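You operate a simulated robot arm through the tools that you are given. There is no shell and no other tool. Be economical: measure what you need, move in short steps, check, and stop when the job is done.

You run a simulated robot arm. Do the job below in one go: nothing can be reset, and whatever is moved stays where it is left.

Task
Fit the taller of the two rings on the pinion boss.
Fine: measure the brown and the black ring on the height post, pressing its button for each; the other ring ends where it lay.

It is judged by the outcome, as a careful person would: the job done as asked, and still so three seconds after it is handed in. It fails if anything else is knocked over, pushed out of place, dropped, spilled or broken.

Robot
A 6-joint arm with a two-finger parallel gripper, fixed in place. Base frame: the origin is at the foot of the arm, x ahead of it, y to its left, z up; the work surface is at about z = 900. Units: mm, degrees, N and s.
With the tool pointing down near the work surface it reaches from about 140 to 840 mm from the base axis. Its first joint turns from -166.0 to 166.0 degrees. Payload 3.91 kg.
Tool frame: the origin (TCP) lies between the finger pads and is the grasp point; the fingertips stand 30 mm ahead of it; z points along the fingers, y is the line along which they close. The gripper opens to 110 mm. The fingers are 20 mm wide and 10 mm thick; the gripper's body (48 by 112 mm) begins 55 mm behind the TCP.
Orientation is that of the tool frame in the base frame, as a unit quaternion [x, y, z, w]. With the fingers straight down and closing along the base's y, the tool's x points along the base's -x, its y along +y and its z along -z.

Tools
- The arm moves only by the tool play_rows. Its argument "commands" is a list of rows, each an object (a shift or turn left out is 0, a gripper value left out holds the last) with "linear": the shift along the base's x, y, z in mm, a list of three; "angular": the turn, a rotation vector about the base's x, y, z in degrees, a list of three; "grip": the opening in per cent of the stroke, from 0 (shut) to 100 (fully open). In form: [{"linear": [tx, ty, tz], "angular": [wx, wy, wz], "grip": grip}, ...]. A call has 1 to 8 rows; each row shifts and turns the commanded pose from where the row before left it. Each row takes 0.2 s and may step no farther than 50 mm and 8.6 degrees from the row before; otherwise, or with a gripper value out of range, the whole call is refused. A pose out of reach is approached as far as the arm can. The call stops where the force on the tool passes 90 N (or 10 N more than at its start, if that is more) or the arm is blocked; 0.2 s more then pass. The fingers move at their own pace (about 108 mm/s each) and stop on an object; they squeeze with about 24 N. The grip force told is the motor's: it shows also when the fingers shut on nothing. Time passes only in rows, and 0.2 s behind the last, so rows that do not move let the fingers close. It gives the time, the measured TCP pose, the force on the tool (base axes), the opening and the grip force at its end, in the units of the frame above (readings bear some noise), and new pictures: "views" is both (left out), scene, wrist or none.
- Cameras (640 x 400 px; columns grow to the right, rows downward): "scene" is fixed at [51.7, -648.6, 1486.7]; the picture's right is [0.41, -0.91, 0.00], its down [-0.54, -0.24, -0.81] and it looks along [0.74, 0.33, -0.59] (base axes); focal length 330 px, centre (320, 200). "wrist" rides on the gripper at [-36, 0, -57] in the tool frame; the picture's right is [0.00, -1.00, 0.00], its down [0.97, 0.00, -0.24] and it looks along [0.24, 0.00, 0.97] (tool axes); focal length 218 px, centre (320, 200).
- raise_lower(by): slides the trunk up (or, below 0, down) by that many mm; the arm rides with it, the base frame stays. It gives what a move gives, with no picture.
- point_at(camera, pixels): for up to 12 pixels [column, row] of the newest picture of that camera ("zoom" is the newest enlarged one), the place [x, y, z] in the base frame of the surface seen there, good to about 2 mm. No time passes.
- enlarge(camera, box): a new picture of the part [left, top, right, bottom] of that camera's present view, enlarged. No time passes.
- hand_in(): hands the job in; it is judged then, once.

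Go step by step. Measure first, check grasps and placings, and put right what went wrong. The budget is 80 turns and 150 pictures, counting those below and the enlarged ones. Unless the task says otherwise, let go and move clear before handing in, and close with one line.

The tools are called after "Call:" as a command line: name --argument value ..., lists and objects as JSON in quotes. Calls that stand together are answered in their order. play_rows: Moves the arm, as the interface text tells. Its arguments: {"type":"object","properties":{"commands":{"type":"array","items":{"type":"object","properties":{"linear":{"type":"array","items":{"type":"number"}},"angular":{"type":"array","items":{"type":"number"}},"grip":{"type":"number"}}}},"views":{"type":"string","enum":["both","scene","wrist","none"]}},"required":["commands"]} The other tools are called the same way: raise_lower (by) slides the trunk up or down; point_at (camera, pixels) gives the place of the surface under pixels of a picture; enlarge (camera, box) takes an enlarged picture of a part of a camera's view; hand_in () hands the job in.

At the start:

```text
t: 0.0
tcp_pos: [336.7, -277.4, 1225.6]
tcp_rot: [0.001, 1.0, -0.001, 0.001]
contact_force: [-0.7, -0.2, -0.2]
opening: 109.9
grasp_force: 0.0
trunk travel left (down, up): [-450.0, 90.0]
```

scene: 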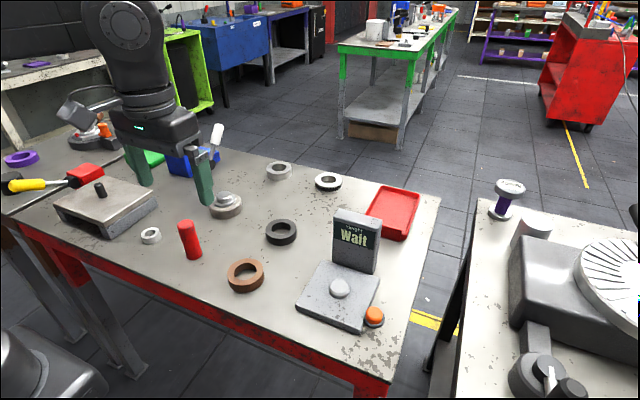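
wrist: 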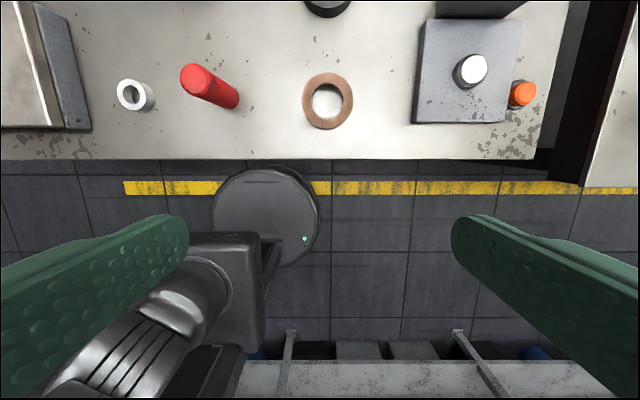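

The scene shows a brown ring near (246,275), a black ring near (281,232), the height post with display "Wait" and an orange button near (374,316). I'll enlarge and measure these.

Call:
enlarge --camera "scene" --box '[200, 150, 440, 350]'

Call:
enlarge --camera "scene" --box '[40, 120, 280, 270]'

Call:
point_at --camera "scene" --pixels '[[246, 264], [246, 277], [281, 222], [281, 233], [374, 313], [340, 285], [325, 310], [225, 198], [225, 205], [188, 222], [360, 225], [300, 260]]'

```text
2.00 times, centred on (320, 250) of scene
```

zoom: 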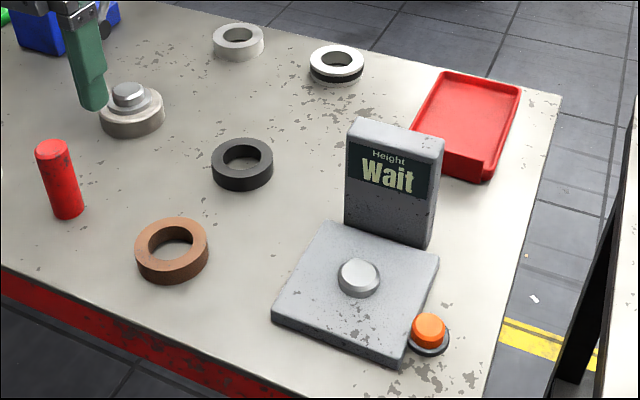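

```text
2.67 times, centred on (160, 195) of scene
```

zoom: 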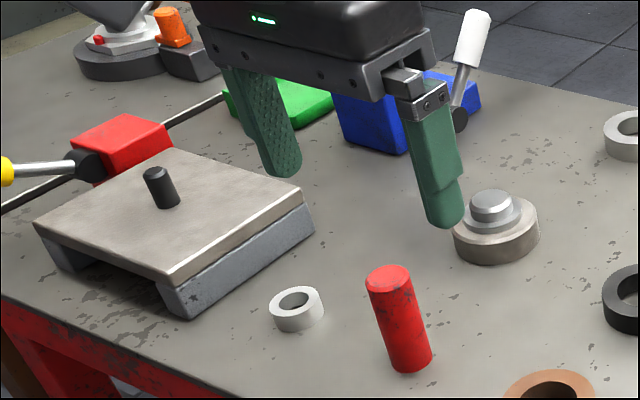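

```text
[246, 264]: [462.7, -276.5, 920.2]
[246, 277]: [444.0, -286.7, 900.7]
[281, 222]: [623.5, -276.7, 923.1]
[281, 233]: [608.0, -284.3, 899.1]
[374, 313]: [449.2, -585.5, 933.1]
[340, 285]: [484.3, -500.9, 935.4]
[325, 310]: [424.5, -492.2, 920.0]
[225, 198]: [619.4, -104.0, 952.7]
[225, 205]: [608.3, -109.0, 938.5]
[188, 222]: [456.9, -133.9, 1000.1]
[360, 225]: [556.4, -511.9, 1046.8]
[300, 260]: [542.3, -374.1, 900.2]
```

The stepped hub at (225,203), around (612,-106), looks like the pinion boss. I'll go above the rings and the hub for a top view.

Call:
play_rows --commands '[{"linear": [45, 15, 0]}, {"linear": [45, 15, 0]}, {"linear": [45, 15, 0]}, {"linear": [45, 15, 0]}, {"linear": [45, 15, 0]}, {"linear": [45, 15, 0]}, {"linear": [0, 0, 0]}]'

```text
t: 1.6
tcp_pos: [608.2, -190.1, 1224.6]
tcp_rot: [0.001, 1.0, 0.001, 0.0]
contact_force: [0.0, -0.5, -1.0]
opening: 110.2
grasp_force: 0.0
trunk travel left (down, up): [-450.0, 90.0]
```

scene: 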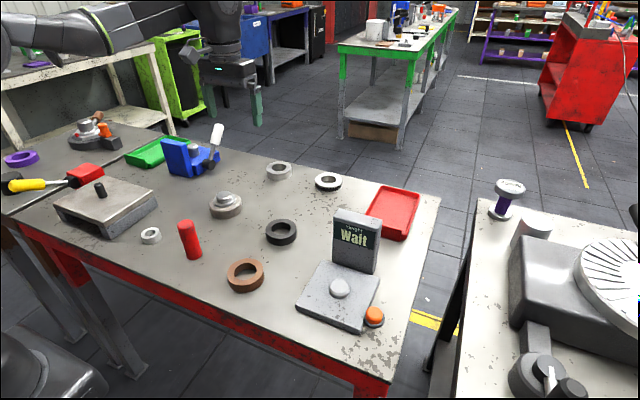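
wrist: 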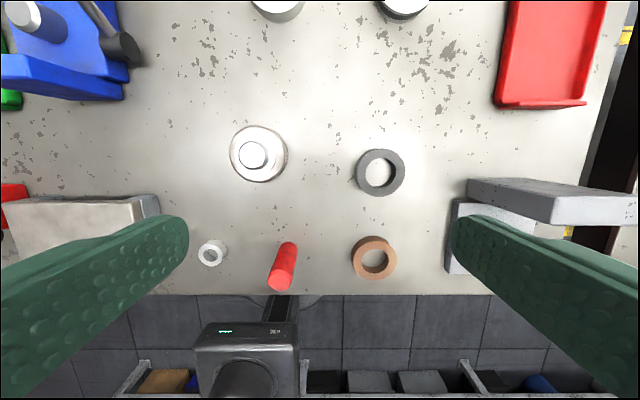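

Call:
enlarge --camera "scene" --box '[0, 100, 256, 260]'

Call:
enlarge --camera "wrist" --box '[200, 100, 440, 290]'

Call:
point_at --camera "wrist" --pixels '[[253, 155], [270, 165], [232, 155], [285, 155], [361, 172], [399, 172], [380, 154], [380, 190], [375, 243], [375, 273], [357, 258], [391, 258]]'

Call:
point_at --camera "zoom" --pixels '[[140, 113], [100, 145], [140, 185], [172, 145], [194, 145], [140, 94], [140, 217], [140, 145]]'

```text
2.50 times, centred on (128, 180) of scene
```

zoom: 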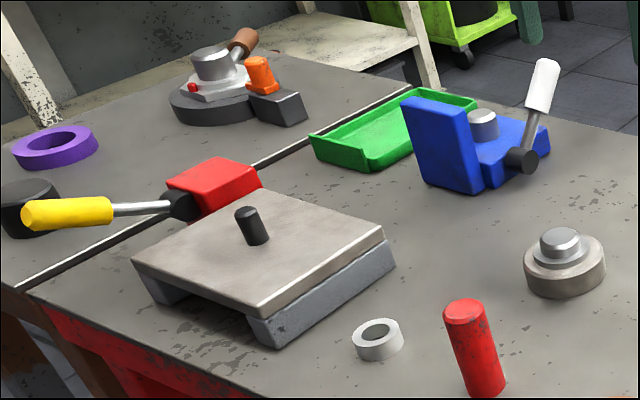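

```text
2.11 times, centred on (320, 195) of wrist
```

zoom: 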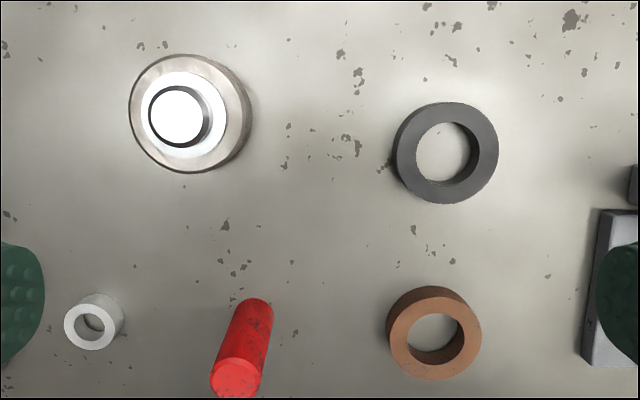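

```text
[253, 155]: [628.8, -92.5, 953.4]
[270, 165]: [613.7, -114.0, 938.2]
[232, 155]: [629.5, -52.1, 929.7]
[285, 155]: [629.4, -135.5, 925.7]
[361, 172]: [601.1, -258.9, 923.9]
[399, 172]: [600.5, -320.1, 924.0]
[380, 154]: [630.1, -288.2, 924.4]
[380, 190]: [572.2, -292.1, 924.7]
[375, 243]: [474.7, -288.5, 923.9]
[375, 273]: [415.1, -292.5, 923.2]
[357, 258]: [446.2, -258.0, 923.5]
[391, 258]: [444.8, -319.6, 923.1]
```

```text
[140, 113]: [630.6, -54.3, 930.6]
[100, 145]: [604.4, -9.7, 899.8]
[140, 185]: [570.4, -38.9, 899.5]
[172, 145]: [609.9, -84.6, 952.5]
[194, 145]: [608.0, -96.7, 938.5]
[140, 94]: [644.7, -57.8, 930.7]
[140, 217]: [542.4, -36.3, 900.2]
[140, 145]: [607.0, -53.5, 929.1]
```

There are three round spigots here: the free-standing hub, the blue fixture, and the back fixture. I'll zoom in to tell which one is the pinion boss.

Call:
enlarge --camera "scene" --box '[150, 120, 254, 225]'

Call:
enlarge --camera "scene" --box '[50, 95, 150, 158]'

Call:
enlarge --camera "scene" --box '[290, 200, 390, 335]'

```text
3.81 times, centred on (202, 172) of scene
```

zoom: 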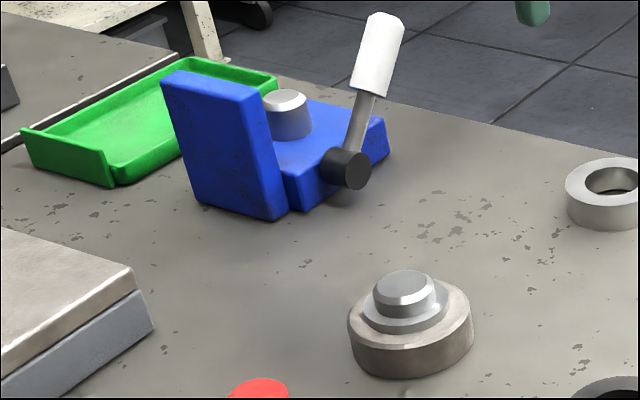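

```text
6.35 times, centred on (100, 126) of scene
```

zoom: 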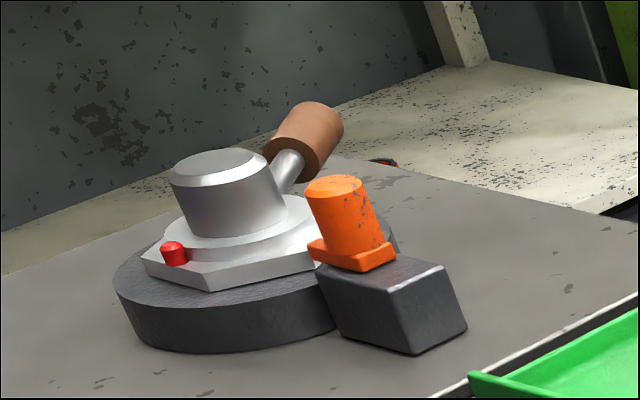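

```text
2.96 times, centred on (340, 268) of scene
```

zoom: 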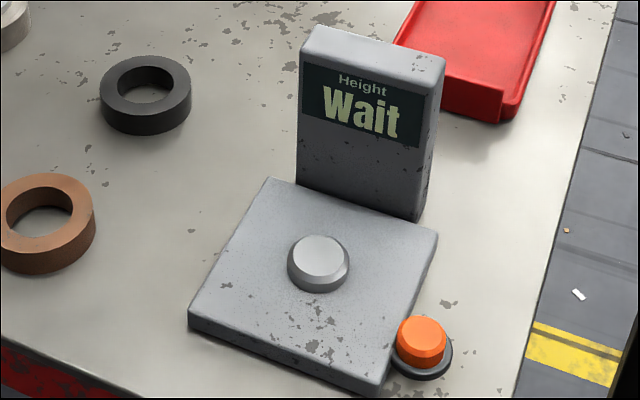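

The hub with the stepped spigot is the boss, and the height post's stub sits at about (487,-501) on a plate at z≈920. I'll go above the brown ring for an accurate centre.

Call:
play_rows --commands '[{"linear": [-41, -25, -30]}, {"linear": [-41, -25, -30]}, {"linear": [-41, -25, -30]}, {"linear": [-41, -24, -30]}, {"linear": [0, 0, -30]}, {"linear": [0, 0, 0]}]' --views "wrist"

```text
refused: row 1 steps farther than a row can; nothing moved
```

Call:
play_rows --commands '[{"linear": [-35, -20, -25]}, {"linear": [-35, -20, -25]}, {"linear": [-35, -20, -25]}, {"linear": [-35, -20, -25]}, {"linear": [-23, -19, -25]}, {"linear": [0, 0, -25]}, {"linear": [0, 0, 0]}]' --views "wrist"

```text
t: 3.2
tcp_pos: [442.6, -288.9, 1077.0]
tcp_rot: [0.0, 1.0, 0.0, 0.0]
contact_force: [-0.6, -0.3, -0.6]
opening: 110.1
grasp_force: 0.1
trunk travel left (down, up): [-450.0, 90.0]
```

wrist: 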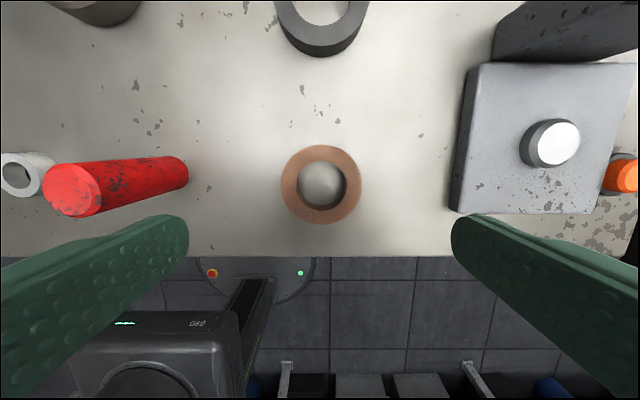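

The ring spans columns 281–361 and rows 145–224 in the wrist view, so it's nearly under the TCP. I'll probe its edges and the post, button and display.

Call:
point_at --camera "wrist" --pixels '[[321, 148], [321, 221], [284, 185], [358, 185], [321, 164], [321, 204], [299, 182], [343, 182], [541, 145], [576, 145], [558, 126], [558, 163]]'

Call:
point_at --camera "scene" --pixels '[[340, 280], [332, 287], [347, 287], [340, 295], [374, 310], [368, 315], [380, 315], [374, 321], [355, 260], [338, 240], [371, 250], [340, 300]]'

```text
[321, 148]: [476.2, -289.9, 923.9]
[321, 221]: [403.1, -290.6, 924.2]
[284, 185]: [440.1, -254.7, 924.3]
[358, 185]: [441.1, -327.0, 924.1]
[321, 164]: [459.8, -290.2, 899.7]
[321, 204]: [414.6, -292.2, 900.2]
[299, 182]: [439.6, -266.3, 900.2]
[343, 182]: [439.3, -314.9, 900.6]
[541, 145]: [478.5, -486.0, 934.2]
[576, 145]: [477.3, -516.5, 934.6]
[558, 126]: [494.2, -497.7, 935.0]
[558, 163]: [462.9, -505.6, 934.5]
```

```text
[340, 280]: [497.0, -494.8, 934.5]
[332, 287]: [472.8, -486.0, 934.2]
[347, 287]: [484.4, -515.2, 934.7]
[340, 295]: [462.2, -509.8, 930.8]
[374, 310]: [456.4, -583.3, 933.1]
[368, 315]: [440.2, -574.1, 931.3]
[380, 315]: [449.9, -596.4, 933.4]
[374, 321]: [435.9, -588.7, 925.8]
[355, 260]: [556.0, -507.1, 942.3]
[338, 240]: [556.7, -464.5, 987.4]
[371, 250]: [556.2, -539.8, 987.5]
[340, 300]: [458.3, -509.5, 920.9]
```

The brown ring is centred at (440,-291), with OD≈78 and height≈24. The post is at about (479,-501) and its top is at z≈935. I'll go down and grip the brown ring.

Call:
play_rows --commands '[{"linear": [-2.6, -2, -45]}, {"linear": [0, 0, -45]}, {"linear": [0, 0, -30]}, {"linear": [0, 0, -22]}, {}, {"grip": 60}, {"grip": 0}, {}]' --views "both"

```text
t: 5.0
tcp_pos: [441.1, -290.5, 935.4]
tcp_rot: [0.0, 1.0, 0.0, 0.0]
contact_force: [-0.2, 0.5, -0.3]
opening: 79.5
grasp_force: 23.9
trunk travel left (down, up): [-450.0, 90.0]
```

scene: 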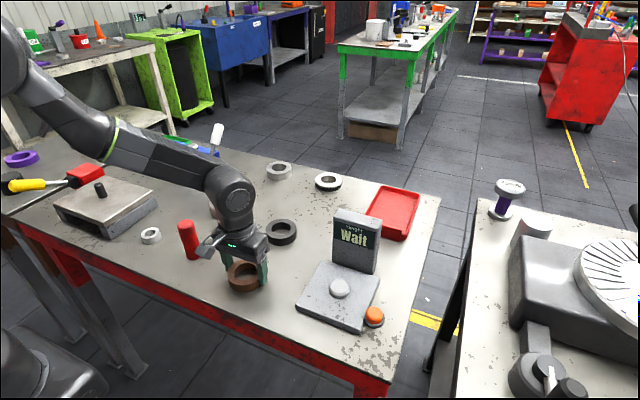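
wrist: 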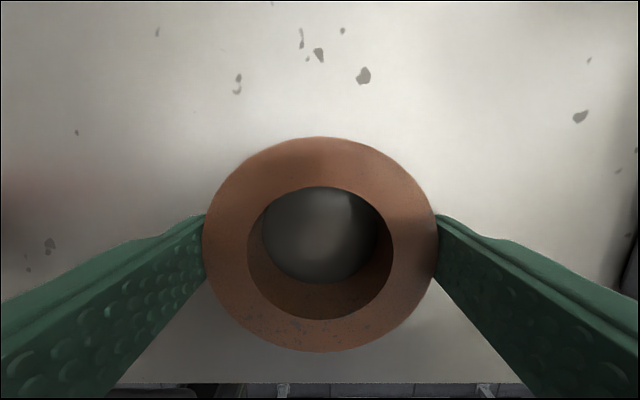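

It is gripped at 79.5 mm, and the ring centre is about 1.5 mm behind the TCP in x. I'll lift it and carry it above the post.

Call:
play_rows --commands '[{"linear": [0, 0, 40]}, {"linear": [0, 0, 35]}, {"linear": [8, -42, 0]}, {"linear": [8, -42, 0]}, {"linear": [8, -42, 0]}, {"linear": [8, -42, 0]}, {"linear": [8, -42.5, 0]}, {}]'

```text
t: 6.8
tcp_pos: [480.6, -503.4, 1006.8]
tcp_rot: [0.0, 1.0, -0.001, 0.0]
contact_force: [0.5, -0.3, -2.1]
opening: 79.4
grasp_force: 24.1
trunk travel left (down, up): [-450.0, 90.0]
```

scene: 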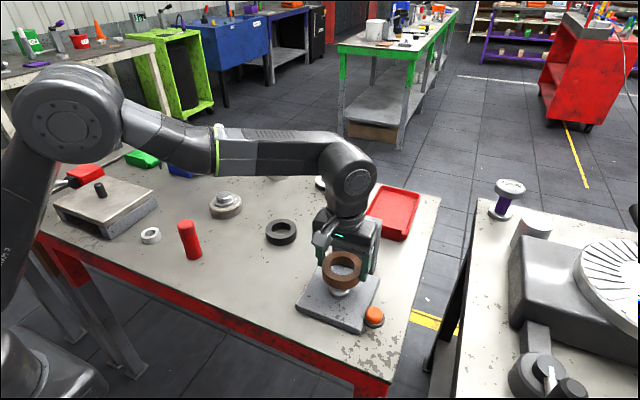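
wrist: 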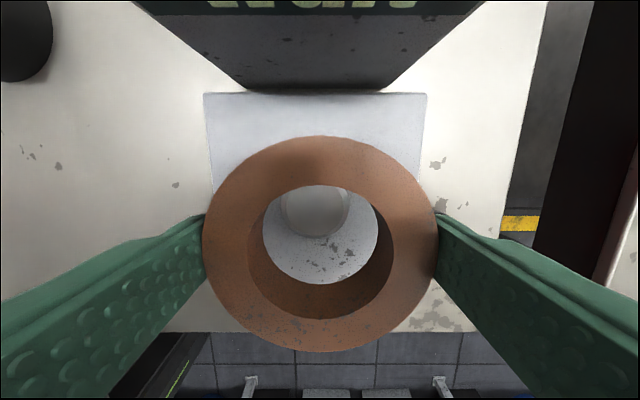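

The stub appears through the bore at (315,212), about 2.5 mm towards +y. I'll correct for that and lower.

Call:
play_rows --commands '[{"linear": [-1, 2.3, -20]}, {"linear": [0, 0, -15]}, {"linear": [0, 0, -10]}, {"linear": [0, 0, -5]}, {}]' --views "both"

```text
t: 8.0
tcp_pos: [480.0, -497.8, 960.1]
tcp_rot: [0.0, 1.0, 0.0, 0.0]
contact_force: [-0.3, 0.1, -2.2]
opening: 79.5
grasp_force: 24.0
trunk travel left (down, up): [-450.0, 90.0]
```

scene: 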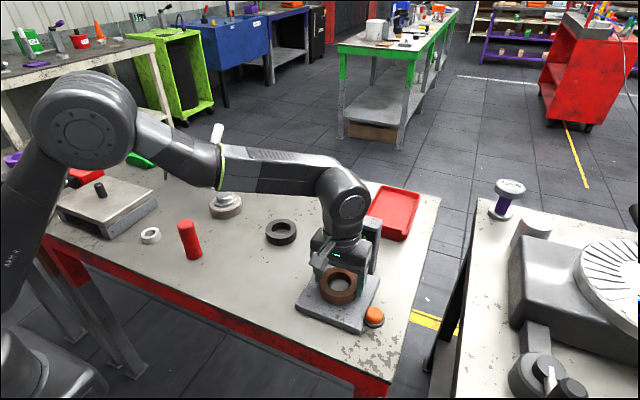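
wrist: 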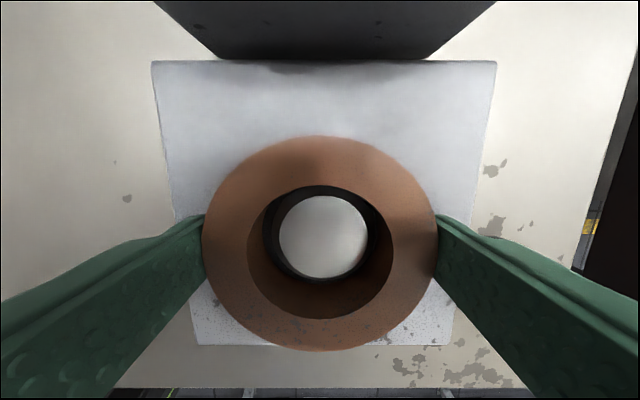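

The stub is inside the bore and the ring is about 5 mm above the plate. I'll lower it the rest of the way and release.

Call:
play_rows --commands '[{"linear": [0, -1, -3]}, {"linear": [0, 0, -1.5]}, {}, {"grip": 85}, {"grip": 100}, {"linear": [0, 0, 45]}, {"linear": [0, 0, 45]}, {"linear": [0, 0, 10]}]' --views "both"

```text
t: 9.8
tcp_pos: [481.0, -499.2, 1054.3]
tcp_rot: [-0.001, 1.0, 0.0, 0.0]
contact_force: [-0.4, -0.3, 0.5]
opening: 110.0
grasp_force: 0.0
trunk travel left (down, up): [-450.0, 90.0]
```

scene: 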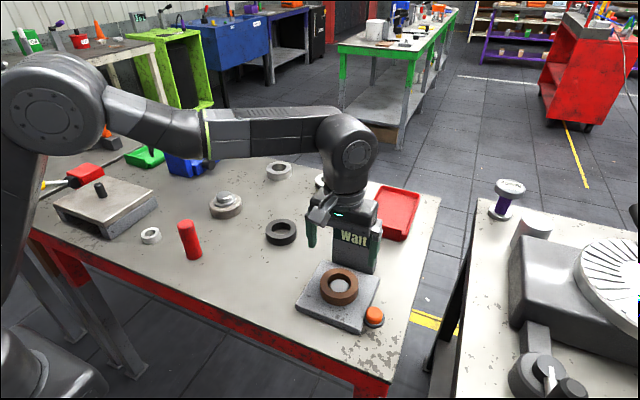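
wrist: 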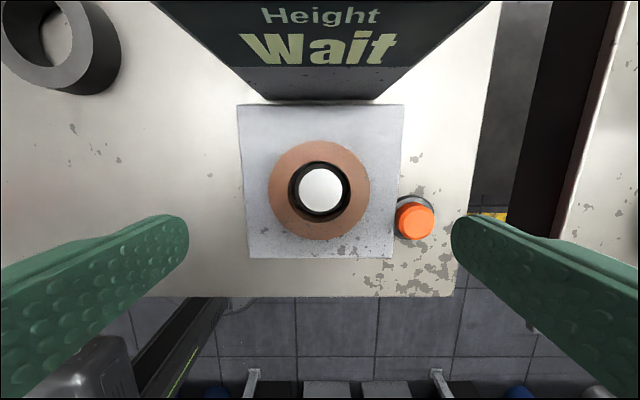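

The ring is seated on the post. Next I'll probe the button at wrist pixel (417,221), then close the gripper and press.

Call:
point_at --camera "wrist" --pixels '[[417, 221], [402, 221], [432, 221], [417, 207], [417, 236]]'

Call:
play_rows --commands '[{"linear": [-10, -40, 0], "grip": 0}, {"linear": [-22, -46, 0]}, {}, {}, {}]' --views "wrist"

```text
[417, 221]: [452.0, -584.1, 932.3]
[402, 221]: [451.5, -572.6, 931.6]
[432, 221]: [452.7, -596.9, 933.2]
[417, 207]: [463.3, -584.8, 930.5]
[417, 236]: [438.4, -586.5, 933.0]
```

```text
refused: row 2 steps farther than a row can; nothing moved
```

The button is centred at about (450,-585), with its top at z≈933. I'll move above it with the fingers shut.

Call:
play_rows --commands '[{"linear": [-10, -30, 0], "grip": 0}, {"linear": [-10, -30, 0]}, {"linear": [-11, -26, 0]}, {"linear": [0, 0, -40]}, {"linear": [0, 0, -35]}, {}]' --views "wrist"

```text
t: 11.2
tcp_pos: [447.6, -586.2, 979.6]
tcp_rot: [0.0, 1.0, -0.001, 0.0]
contact_force: [-0.5, 0.1, 0.0]
opening: 0.0
grasp_force: 23.9
trunk travel left (down, up): [-450.0, 90.0]
```

wrist: 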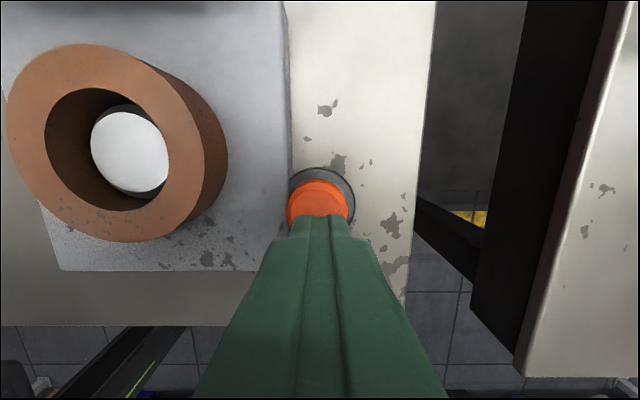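

The shut fingers are right above the button, tips at about z 950. I'll press in small steps and then look at the display.

Call:
play_rows --commands '[{"linear": [1, 0, -12]}, {"linear": [0, 0, -4]}, {"linear": [0, 0, -2]}, {"linear": [0, 0, -2]}, {}]' --views "scene"

Call:
enlarge --camera "scene" --box '[300, 200, 400, 335]'

```text
t: 12.4
tcp_pos: [449.5, -587.2, 959.7]
tcp_rot: [0.0, 1.0, 0.0, 0.0]
contact_force: [-0.4, -0.9, 1.6]
opening: 0.0
grasp_force: 24.1
trunk travel left (down, up): [-450.0, 90.0]
```

scene: 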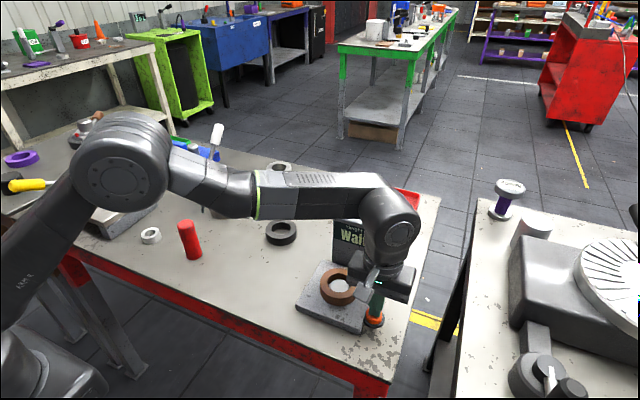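

```text
2.96 times, centred on (350, 268) of scene
```

zoom: 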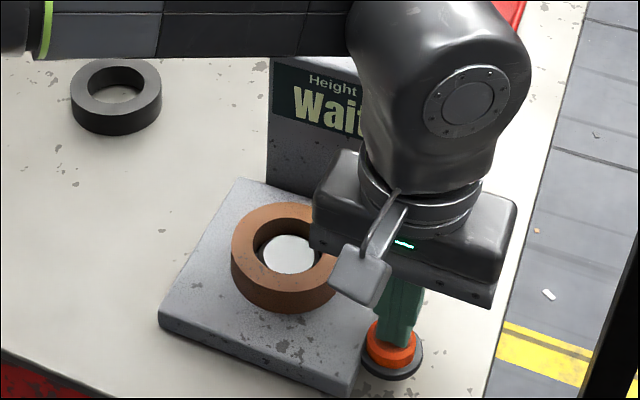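

The display still reads "Wait", with only light contact at z 959.7. I'll press a little deeper.

Call:
play_rows --commands '[{"linear": [0, 0, -1.5]}, {"linear": [0, 0, -1.5]}, {}]' --views "none"

Call:
enlarge --camera "scene" --box '[300, 200, 400, 335]'

```text
t: 13.2
tcp_pos: [450.1, -585.7, 957.9]
tcp_rot: [0.0, 1.0, 0.0, 0.0]
contact_force: [-1.4, -1.2, 2.6]
opening: 0.0
grasp_force: 24.3
trunk travel left (down, up): [-450.0, 90.0]
```

```text
2.96 times, centred on (350, 268) of scene
```

zoom: 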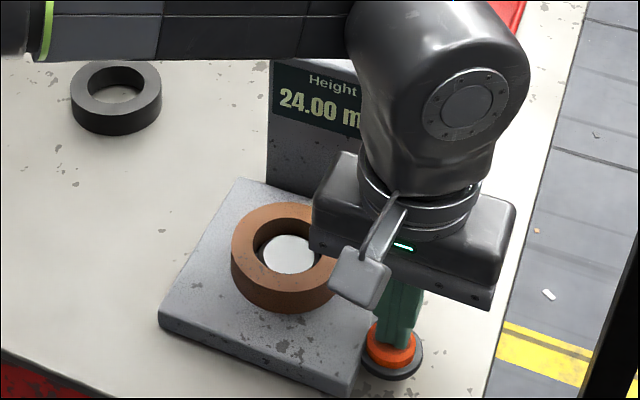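

The display reads "24.00 mm" for the brown ring. I'll lift off and go back above the ring with the fingers open.

Call:
play_rows --commands '[{"linear": [0, 0, 45]}, {"linear": [0, 0, 50]}, {"linear": [10, 29, 0], "grip": 100}, {"linear": [10, 29, 0]}, {"linear": [10, 28, 0]}, {}, {}]'

```text
t: 14.8
tcp_pos: [479.0, -498.0, 1050.3]
tcp_rot: [0.0, 1.0, 0.001, 0.001]
contact_force: [0.2, -0.4, -0.6]
opening: 109.7
grasp_force: 0.0
trunk travel left (down, up): [-450.0, 90.0]
```

scene: 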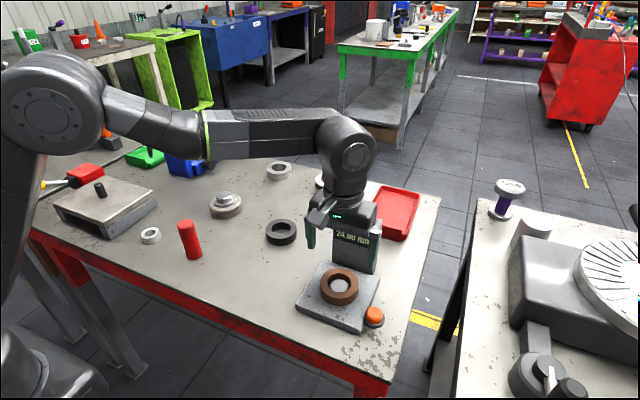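
wrist: 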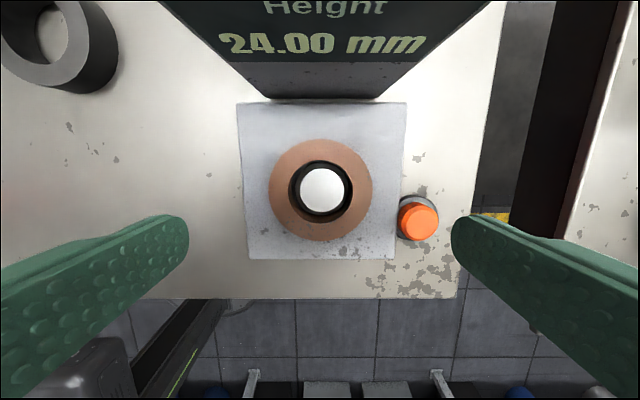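

The display reads 24.00 mm and the ring (269–373 across) is centred under the gripper. I'll grip it and lift it off the post.

Call:
play_rows --commands '[{"linear": [0, 0, -45]}, {"linear": [0, 0, -35]}, {"linear": [0, 0, -14.5]}, {}, {"grip": 60}, {"grip": 0}, {}, {}]' --views "wrist"

Call:
play_rows --commands '[{"linear": [0, 0, 30]}, {"linear": [0, 0, 30]}, {}]' --views "wrist"

```text
t: 16.6
tcp_pos: [479.8, -498.4, 955.8]
tcp_rot: [0.0, 1.0, 0.0, 0.0]
contact_force: [0.5, -1.2, 0.2]
opening: 79.5
grasp_force: 23.8
trunk travel left (down, up): [-450.0, 90.0]
```

wrist: 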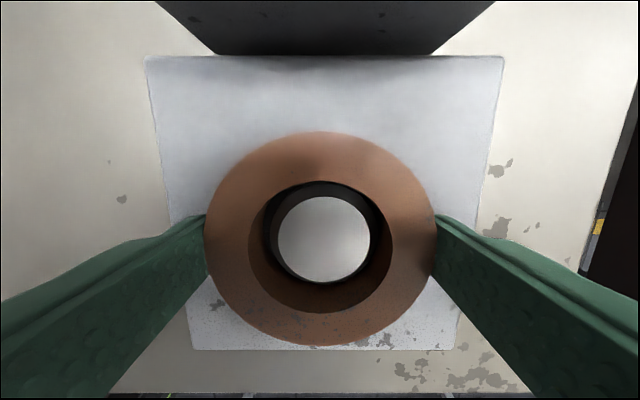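

```text
t: 17.4
tcp_pos: [480.1, -500.6, 1017.0]
tcp_rot: [0.0, 1.0, 0.0, 0.0]
contact_force: [-0.5, 0.0, -1.6]
opening: 79.4
grasp_force: 24.2
trunk travel left (down, up): [-450.0, 90.0]
```

wrist: 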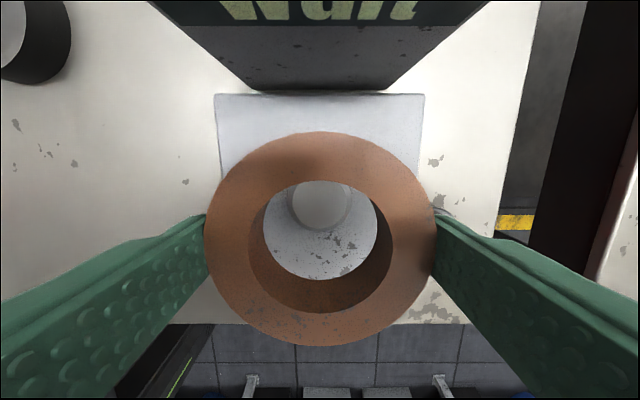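

The ring is held, now centred on the TCP. I'll carry it back to its original spot at (440,-291).

Call:
play_rows --commands '[{"linear": [-8, 41.8, 0]}, {"linear": [-8, 41.8, 0]}, {"linear": [-8, 41.8, 0]}, {"linear": [-8, 41.8, 0]}, {"linear": [-8.2, 42, 0]}, {"linear": [0, 0, -40]}, {"linear": [0, 0, -30]}, {}]' --views "both"

```text
t: 19.2
tcp_pos: [440.4, -291.5, 946.4]
tcp_rot: [0.0, 1.0, 0.0, 0.0]
contact_force: [0.2, 0.6, -1.6]
opening: 79.5
grasp_force: 24.4
trunk travel left (down, up): [-450.0, 90.0]
```

scene: 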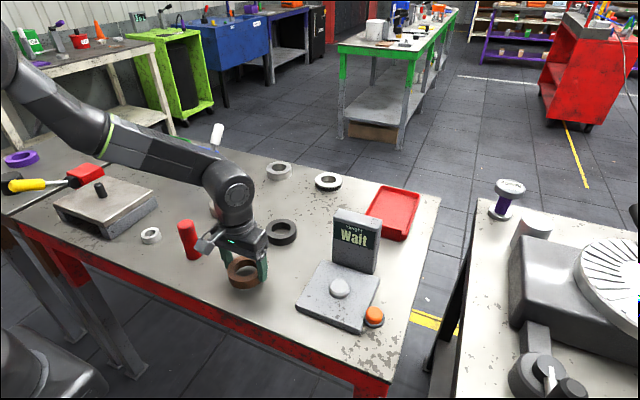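
wrist: 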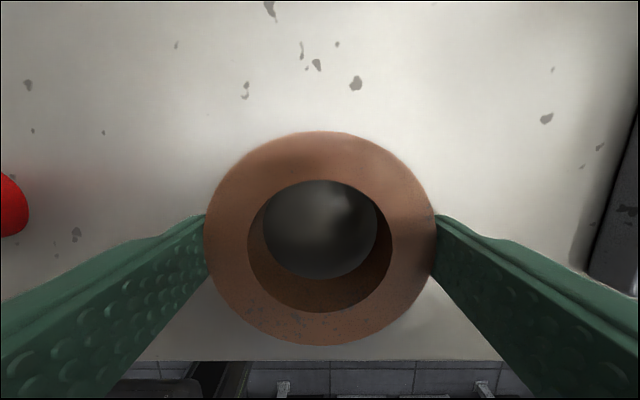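

The ring is about 10 mm above its original place. I'll set it down, release, and rise for a check.

Call:
play_rows --commands '[{"linear": [0, 0, -6]}, {"linear": [0, 0, -3.8]}, {}, {"grip": 85}, {"grip": 100}, {"linear": [0, 0, 45]}, {"linear": [0, 0, 45]}, {"linear": [0, 0, 45]}]' --views "wrist"

Call:
point_at --camera "wrist" --pixels '[[321, 164], [321, 204], [321, 221], [284, 185], [358, 185]]'

Call:
play_rows --commands '[{"linear": [40, 0, 0]}, {"linear": [40, 0, 0]}, {"linear": [40, 0, 0]}, {"linear": [41, 0, 0]}, {}]' --views "wrist"

```text
t: 21.0
tcp_pos: [439.6, -287.7, 1073.7]
tcp_rot: [0.001, 1.0, 0.0, 0.001]
contact_force: [0.2, -0.7, -0.3]
opening: 109.9
grasp_force: 0.0
trunk travel left (down, up): [-450.0, 90.0]
```

wrist: 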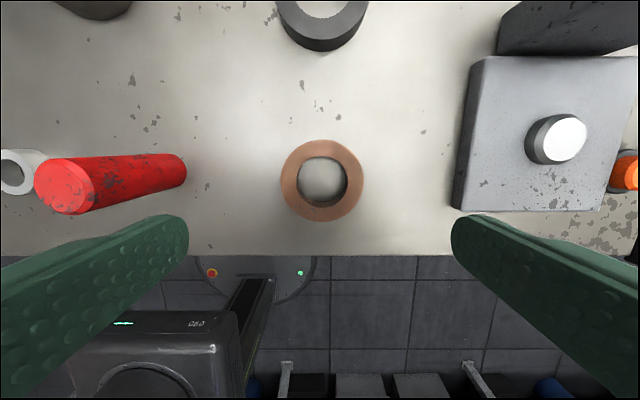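

```text
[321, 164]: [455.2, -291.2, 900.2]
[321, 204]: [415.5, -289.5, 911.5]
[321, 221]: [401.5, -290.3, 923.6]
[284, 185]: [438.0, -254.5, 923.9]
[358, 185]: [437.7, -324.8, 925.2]
```

```text
t: 22.2
tcp_pos: [601.4, -291.0, 1072.0]
tcp_rot: [0.001, 1.0, 0.0, 0.0]
contact_force: [0.0, 0.8, -0.4]
opening: 110.0
grasp_force: 0.0
trunk travel left (down, up): [-450.0, 90.0]
```

wrist: 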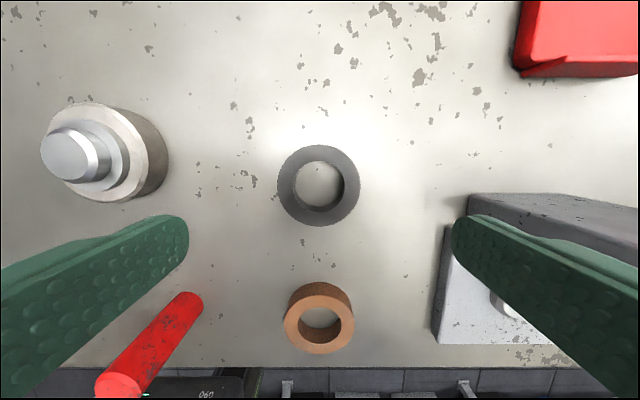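

The brown ring is back at about (440,-290). The black ring spans cols 277–360 and rows 145–227, so I'll measure it and the boss.

Call:
point_at --camera "wrist" --pixels '[[319, 149], [319, 223], [282, 186], [356, 186], [42, 153], [96, 153], [75, 130], [75, 178], [127, 160], [150, 155], [100, 190], [590, 235]]'

```text
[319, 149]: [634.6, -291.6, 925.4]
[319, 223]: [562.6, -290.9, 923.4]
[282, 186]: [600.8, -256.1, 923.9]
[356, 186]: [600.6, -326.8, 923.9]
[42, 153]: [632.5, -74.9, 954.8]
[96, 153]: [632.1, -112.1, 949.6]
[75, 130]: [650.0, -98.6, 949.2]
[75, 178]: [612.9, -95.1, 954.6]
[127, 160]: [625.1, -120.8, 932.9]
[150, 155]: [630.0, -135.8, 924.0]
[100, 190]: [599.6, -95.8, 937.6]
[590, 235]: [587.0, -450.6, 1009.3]
```

The black ring's centre is (599,-291) with top at 924. I'll go down and grip it.

Call:
play_rows --commands '[{"linear": [-2, -0.5, -45]}, {"linear": [0, 0, -45]}, {"linear": [0, 0, -30]}, {"linear": [0, 0, -15.8]}, {}, {"grip": 60}, {"grip": 0}, {}]' --views "wrist"

Call:
play_rows --commands '[{"linear": [0, 0, 45]}, {"linear": [0, 0, 40]}, {"linear": [-40, 0, 0]}, {"linear": [-40, 0, 0]}, {"linear": [-39, 0, 0]}, {}]' --views "both"

```text
t: 24.0
tcp_pos: [600.5, -287.9, 936.2]
tcp_rot: [0.0, 1.0, 0.001, 0.0]
contact_force: [-0.7, -0.4, -0.4]
opening: 79.7
grasp_force: 23.6
trunk travel left (down, up): [-450.0, 90.0]
```

wrist: 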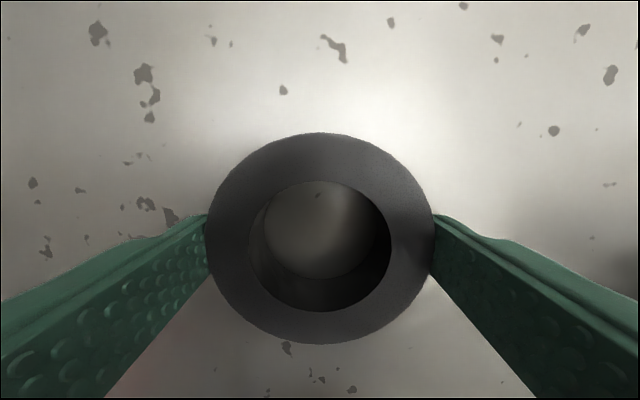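

```text
t: 25.4
tcp_pos: [481.7, -291.8, 1023.9]
tcp_rot: [-0.001, 1.0, 0.0, 0.0]
contact_force: [-0.9, -0.5, -2.1]
opening: 79.4
grasp_force: 24.6
trunk travel left (down, up): [-450.0, 90.0]
```

scene: 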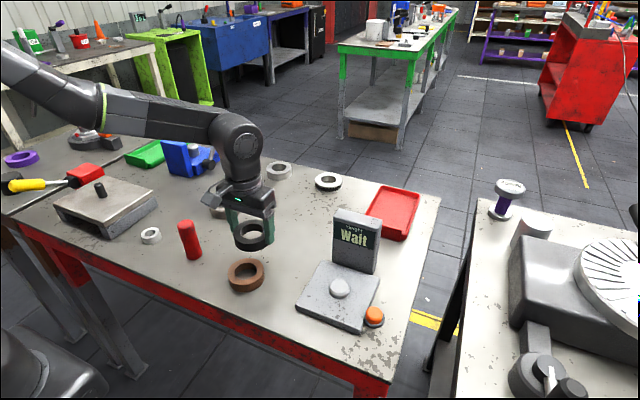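
wrist: 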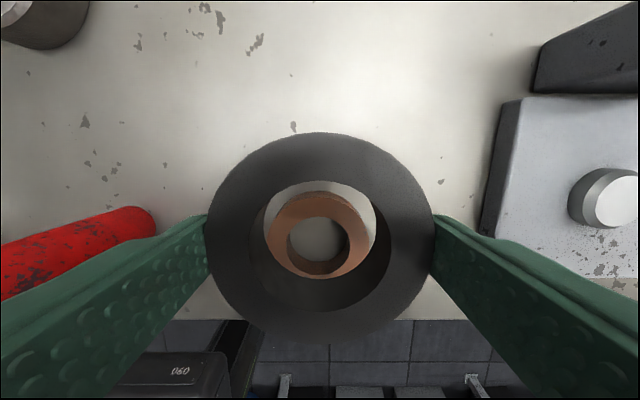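

The black ring is held, centred on the TCP. I'll carry it to the post.

Call:
play_rows --commands '[{"linear": [0, -42, 0]}, {"linear": [0, -42, 0]}, {"linear": [0, -42, 0]}, {"linear": [0, -42, 0]}, {"linear": [-0.5, -41, 0]}, {"linear": [0, 0, -35]}, {}]' --views "wrist"

```text
t: 27.0
tcp_pos: [479.7, -501.7, 987.4]
tcp_rot: [0.0, 1.0, 0.001, 0.0]
contact_force: [0.1, -0.1, -1.9]
opening: 79.2
grasp_force: 24.0
trunk travel left (down, up): [-450.0, 90.0]
```

wrist: 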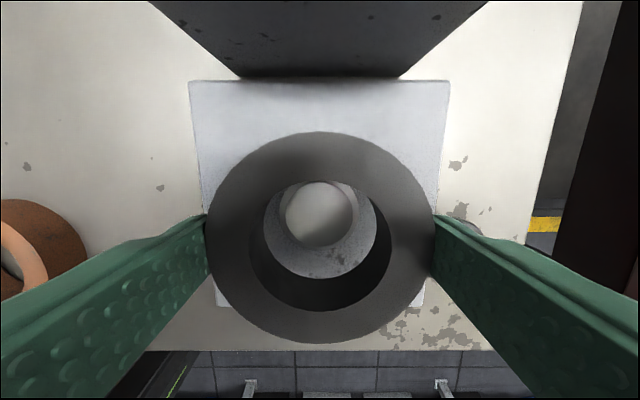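

The stub is centred in the bore. I'll lower the ring, release, rise, and go over to the button.

Call:
play_rows --commands '[{"linear": [0, 0, -15]}, {"linear": [0, 0, -10]}, {"linear": [0, 0, -5]}, {}, {"grip": 85}, {"grip": 100}, {"linear": [0, 0, 45]}, {"linear": [0, 0, 50]}]' --views "wrist"

Call:
play_rows --commands '[{"linear": [-10, -30, 0], "grip": 0}, {"linear": [-10, -30, 0]}, {"linear": [-9.5, -26, 0]}, {"linear": [0, 0, -40]}, {"linear": [0, 0, -32]}, {}]' --views "both"

```text
t: 28.8
tcp_pos: [481.5, -497.4, 1053.4]
tcp_rot: [0.0, 1.0, 0.0, 0.0]
contact_force: [-0.5, 0.0, 0.9]
opening: 110.0
grasp_force: 0.1
trunk travel left (down, up): [-450.0, 90.0]
```

wrist: 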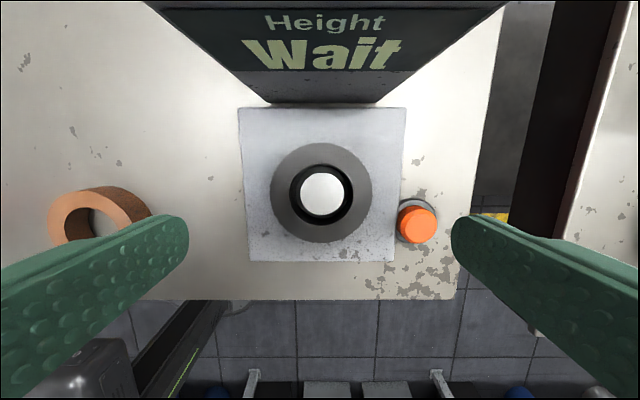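

```text
t: 30.2
tcp_pos: [448.7, -586.5, 977.6]
tcp_rot: [0.0, 1.0, 0.0, 0.001]
contact_force: [0.2, 0.3, 0.2]
opening: 0.0
grasp_force: 23.8
trunk travel left (down, up): [-450.0, 90.0]
```

scene: 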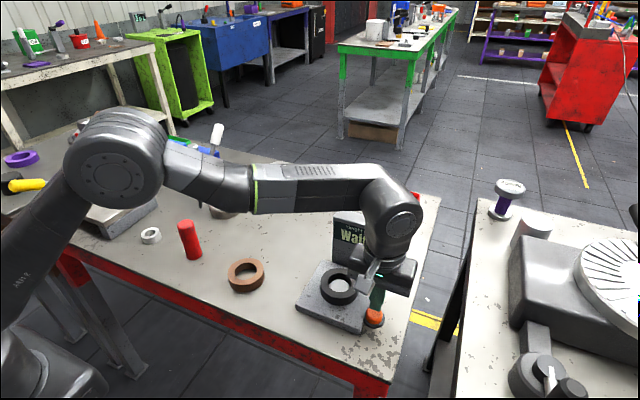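
wrist: 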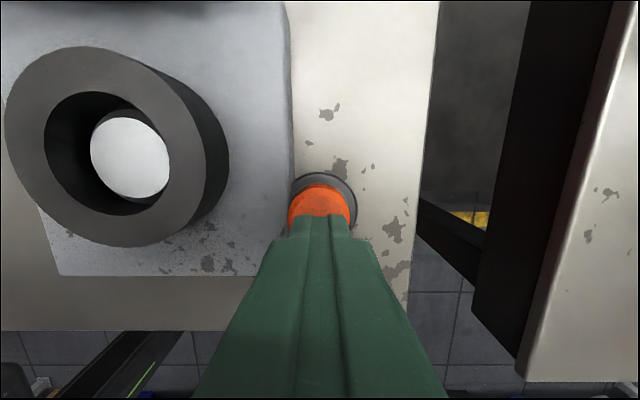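

The black ring is seated and the tips are above the button. I'll press to the same depth as before.

Call:
play_rows --commands '[{"linear": [0, 0, -14]}, {"linear": [0, 0, -5]}, {"linear": [0, 0, -2]}, {"linear": [0, 0, -2]}, {}]' --views "none"

Call:
enlarge --camera "scene" --box '[300, 200, 400, 335]'

```text
t: 31.4
tcp_pos: [450.8, -586.3, 956.8]
tcp_rot: [0.001, 1.0, 0.0, 0.0]
contact_force: [-1.2, -0.6, 2.7]
opening: 0.0
grasp_force: 24.3
trunk travel left (down, up): [-450.0, 90.0]
```

```text
2.96 times, centred on (350, 268) of scene
```

zoom: 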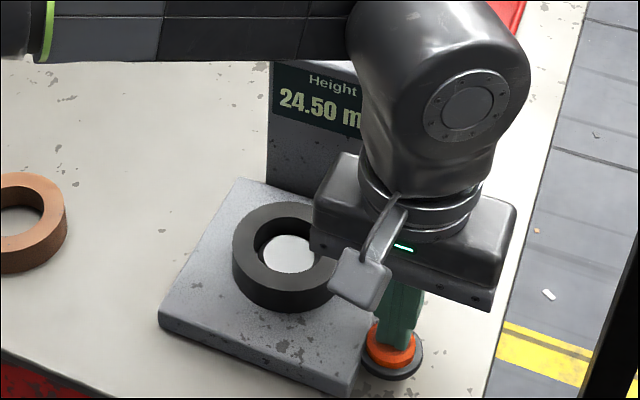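

The black ring reads "24.50 mm" against brown's 24.00, so black is taller. I'll lift off and re-grip the black ring.

Call:
play_rows --commands '[{"linear": [0, 0, 45]}, {"linear": [0, 0, 50]}, {"linear": [10, 30, 0], "grip": 100}, {"linear": [10, 30, 0]}, {"linear": [9.5, 26, 0]}, {}, {}]' --views "wrist"

Call:
play_rows --commands '[{"linear": [0, 0, -45]}, {"linear": [0, 0, -35]}, {"linear": [0, 0, -14]}, {}, {"grip": 60}, {"grip": 0}, {}, {}]' --views "wrist"

```text
t: 33.0
tcp_pos: [480.8, -500.0, 1051.1]
tcp_rot: [0.0, 1.0, 0.0, -0.001]
contact_force: [-0.2, 0.2, -0.3]
opening: 110.0
grasp_force: 0.1
trunk travel left (down, up): [-450.0, 90.0]
```

wrist: 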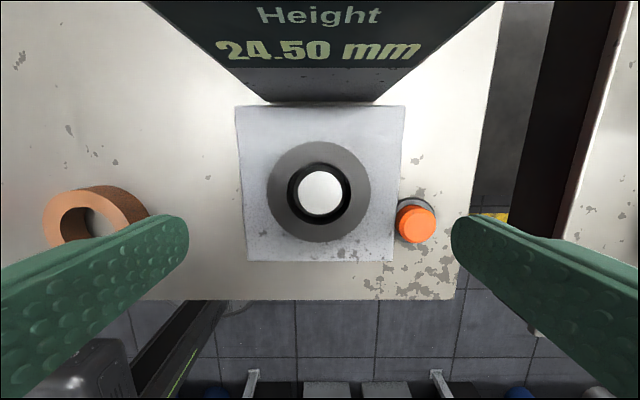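

```text
t: 34.8
tcp_pos: [480.7, -499.7, 956.1]
tcp_rot: [0.0, 1.0, 0.0, 0.0]
contact_force: [-0.5, -0.3, 0.5]
opening: 79.5
grasp_force: 23.5
trunk travel left (down, up): [-450.0, 90.0]
```

wrist: 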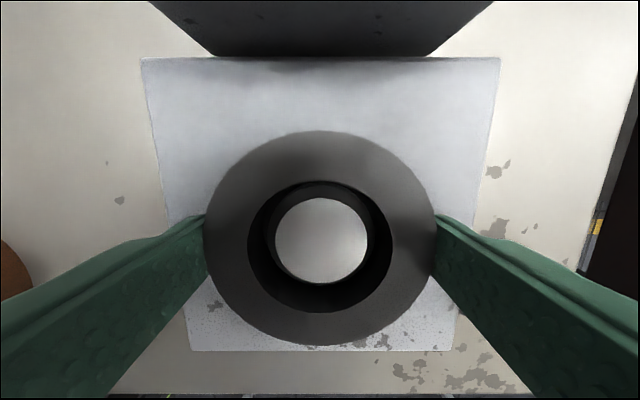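

Held again at 79.5 mm. I'll lift it high and carry it toward the boss, clear of the display and the red stick.

Call:
play_rows --commands '[{"linear": [0, 0, 50]}, {"linear": [0, 0, 50]}, {"linear": [0, 42, 0]}, {"linear": [0, 42, 0]}, {"linear": [0, 42, 0]}, {"linear": [0, 42, 0]}, {"linear": [0, 37, 0]}, {}]' --views "none"

Call:
play_rows --commands '[{"linear": [25, 33, 0]}, {"linear": [25, 33, 0]}, {"linear": [25, 33, 0]}, {"linear": [25, 33, 0]}, {"linear": [25, 33, 0]}, {"linear": [25, 33, 0]}, {}]' --views "both"

```text
t: 36.6
tcp_pos: [481.4, -294.6, 1058.6]
tcp_rot: [0.0, 1.0, 0.0, 0.0]
contact_force: [-0.1, 0.3, -2.4]
opening: 79.7
grasp_force: 23.8
trunk travel left (down, up): [-450.0, 90.0]
```

```text
t: 38.2
tcp_pos: [632.1, -96.8, 1058.4]
tcp_rot: [0.001, 1.0, 0.001, -0.001]
contact_force: [1.1, 0.2, -1.8]
opening: 79.6
grasp_force: 24.5
trunk travel left (down, up): [-450.0, 90.0]
```

scene: 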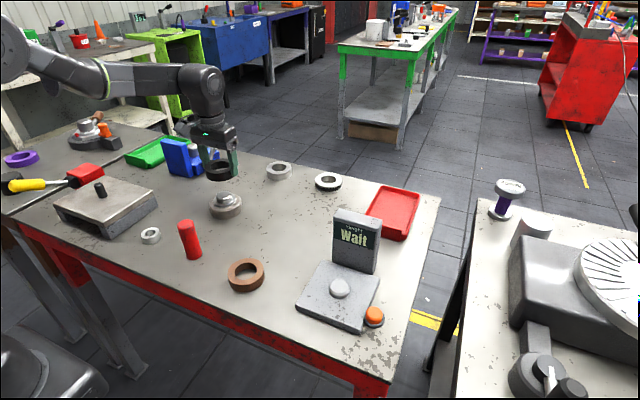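
wrist: 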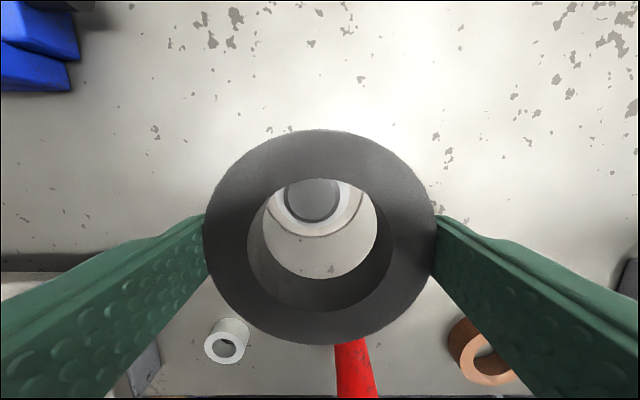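

The spigot shows through the bore around (312,200), slightly left and forward. I'll probe its position.

Call:
enlarge --camera "wrist" --box '[240, 160, 400, 290]'

Call:
point_at --camera "wrist" --pixels '[[286, 195], [338, 195], [312, 219], [312, 226], [275, 200], [349, 200], [312, 232], [365, 195], [312, 200]]'

Call:
point_at --camera "scene" --pixels '[[225, 195], [216, 198], [233, 198], [222, 201], [210, 206], [242, 206], [226, 209], [213, 202], [238, 199], [225, 213]]'

```text
3.08 times, centred on (320, 225) of wrist
```

zoom: 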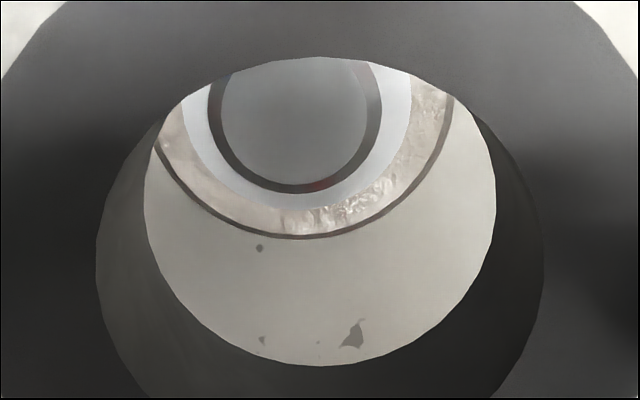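

```text
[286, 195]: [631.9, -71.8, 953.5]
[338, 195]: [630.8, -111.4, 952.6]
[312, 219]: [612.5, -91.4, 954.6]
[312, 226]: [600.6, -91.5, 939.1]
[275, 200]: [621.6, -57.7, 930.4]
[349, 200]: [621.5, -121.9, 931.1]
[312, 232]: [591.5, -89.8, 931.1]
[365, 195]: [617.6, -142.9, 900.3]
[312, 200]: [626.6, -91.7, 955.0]
```

```text
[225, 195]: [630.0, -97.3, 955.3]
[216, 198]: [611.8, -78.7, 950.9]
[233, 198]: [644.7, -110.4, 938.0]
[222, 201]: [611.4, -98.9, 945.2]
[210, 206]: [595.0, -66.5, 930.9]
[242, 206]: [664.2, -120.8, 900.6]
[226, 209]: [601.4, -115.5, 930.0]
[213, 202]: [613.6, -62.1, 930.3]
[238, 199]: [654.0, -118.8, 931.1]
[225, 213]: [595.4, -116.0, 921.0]
```

The spigot is about 44 mm across and lies roughly +6 mm in y and −1 mm in x from the ring axis. I'll correct and lower to just above its top (ring bottom ≈ 962).

Call:
play_rows --commands '[{"linear": [-1, 5.7, -25]}, {"linear": [0, 0, -20]}, {"linear": [0, 0, -13]}, {}, {}]' --views "both"

Call:
enlarge --camera "wrist" --box '[240, 160, 400, 290]'

```text
t: 39.4
tcp_pos: [630.1, -90.7, 999.0]
tcp_rot: [0.0, 1.0, -0.001, 0.0]
contact_force: [0.3, 0.8, -2.4]
opening: 79.4
grasp_force: 24.0
trunk travel left (down, up): [-450.0, 90.0]
```

scene: 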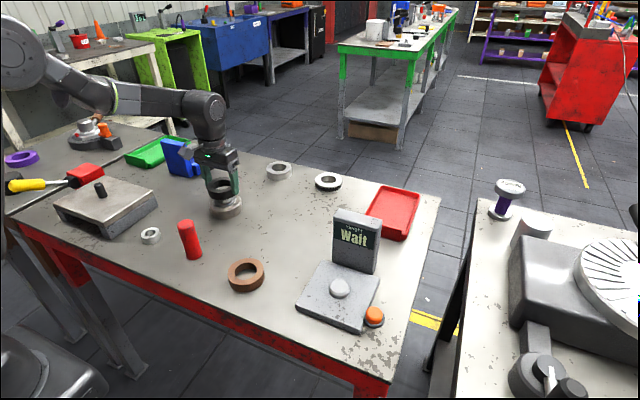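
wrist: 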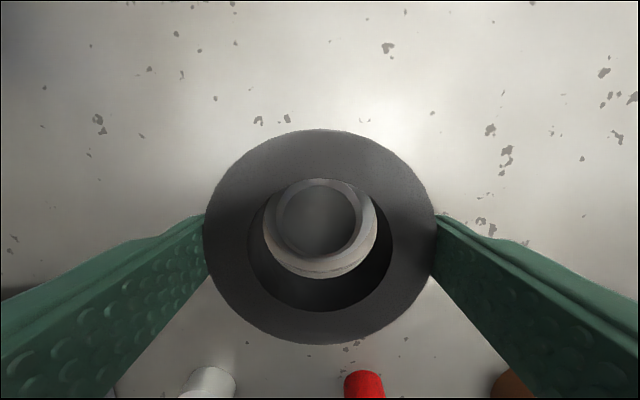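

```text
3.08 times, centred on (320, 225) of wrist
```

zoom: 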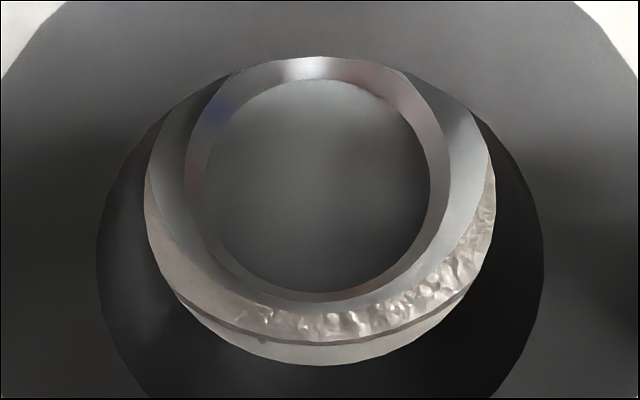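

The spigot is within about 1 mm of the bore's centre. I'll lower slowly onto the step while watching the force.

Call:
play_rows --commands '[{"linear": [-0.6, 0, -6]}, {"linear": [0, 0, -5]}, {"linear": [0, 0, -4]}, {}]' --views "wrist"

```text
t: 40.4
tcp_pos: [628.8, -90.3, 984.7]
tcp_rot: [0.0, 1.0, 0.0, -0.001]
contact_force: [0.3, -1.6, -2.6]
opening: 79.2
grasp_force: 24.6
trunk travel left (down, up): [-450.0, 90.0]
```

wrist: 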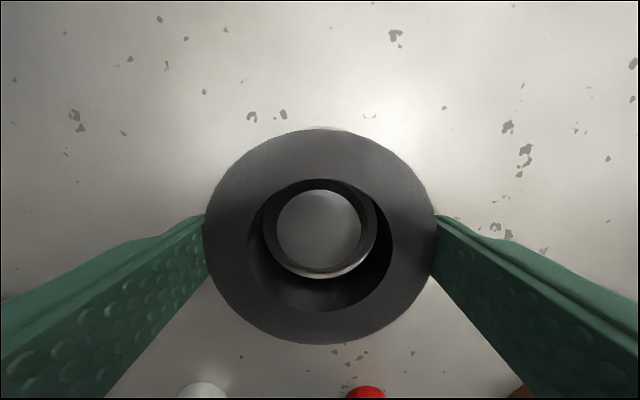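

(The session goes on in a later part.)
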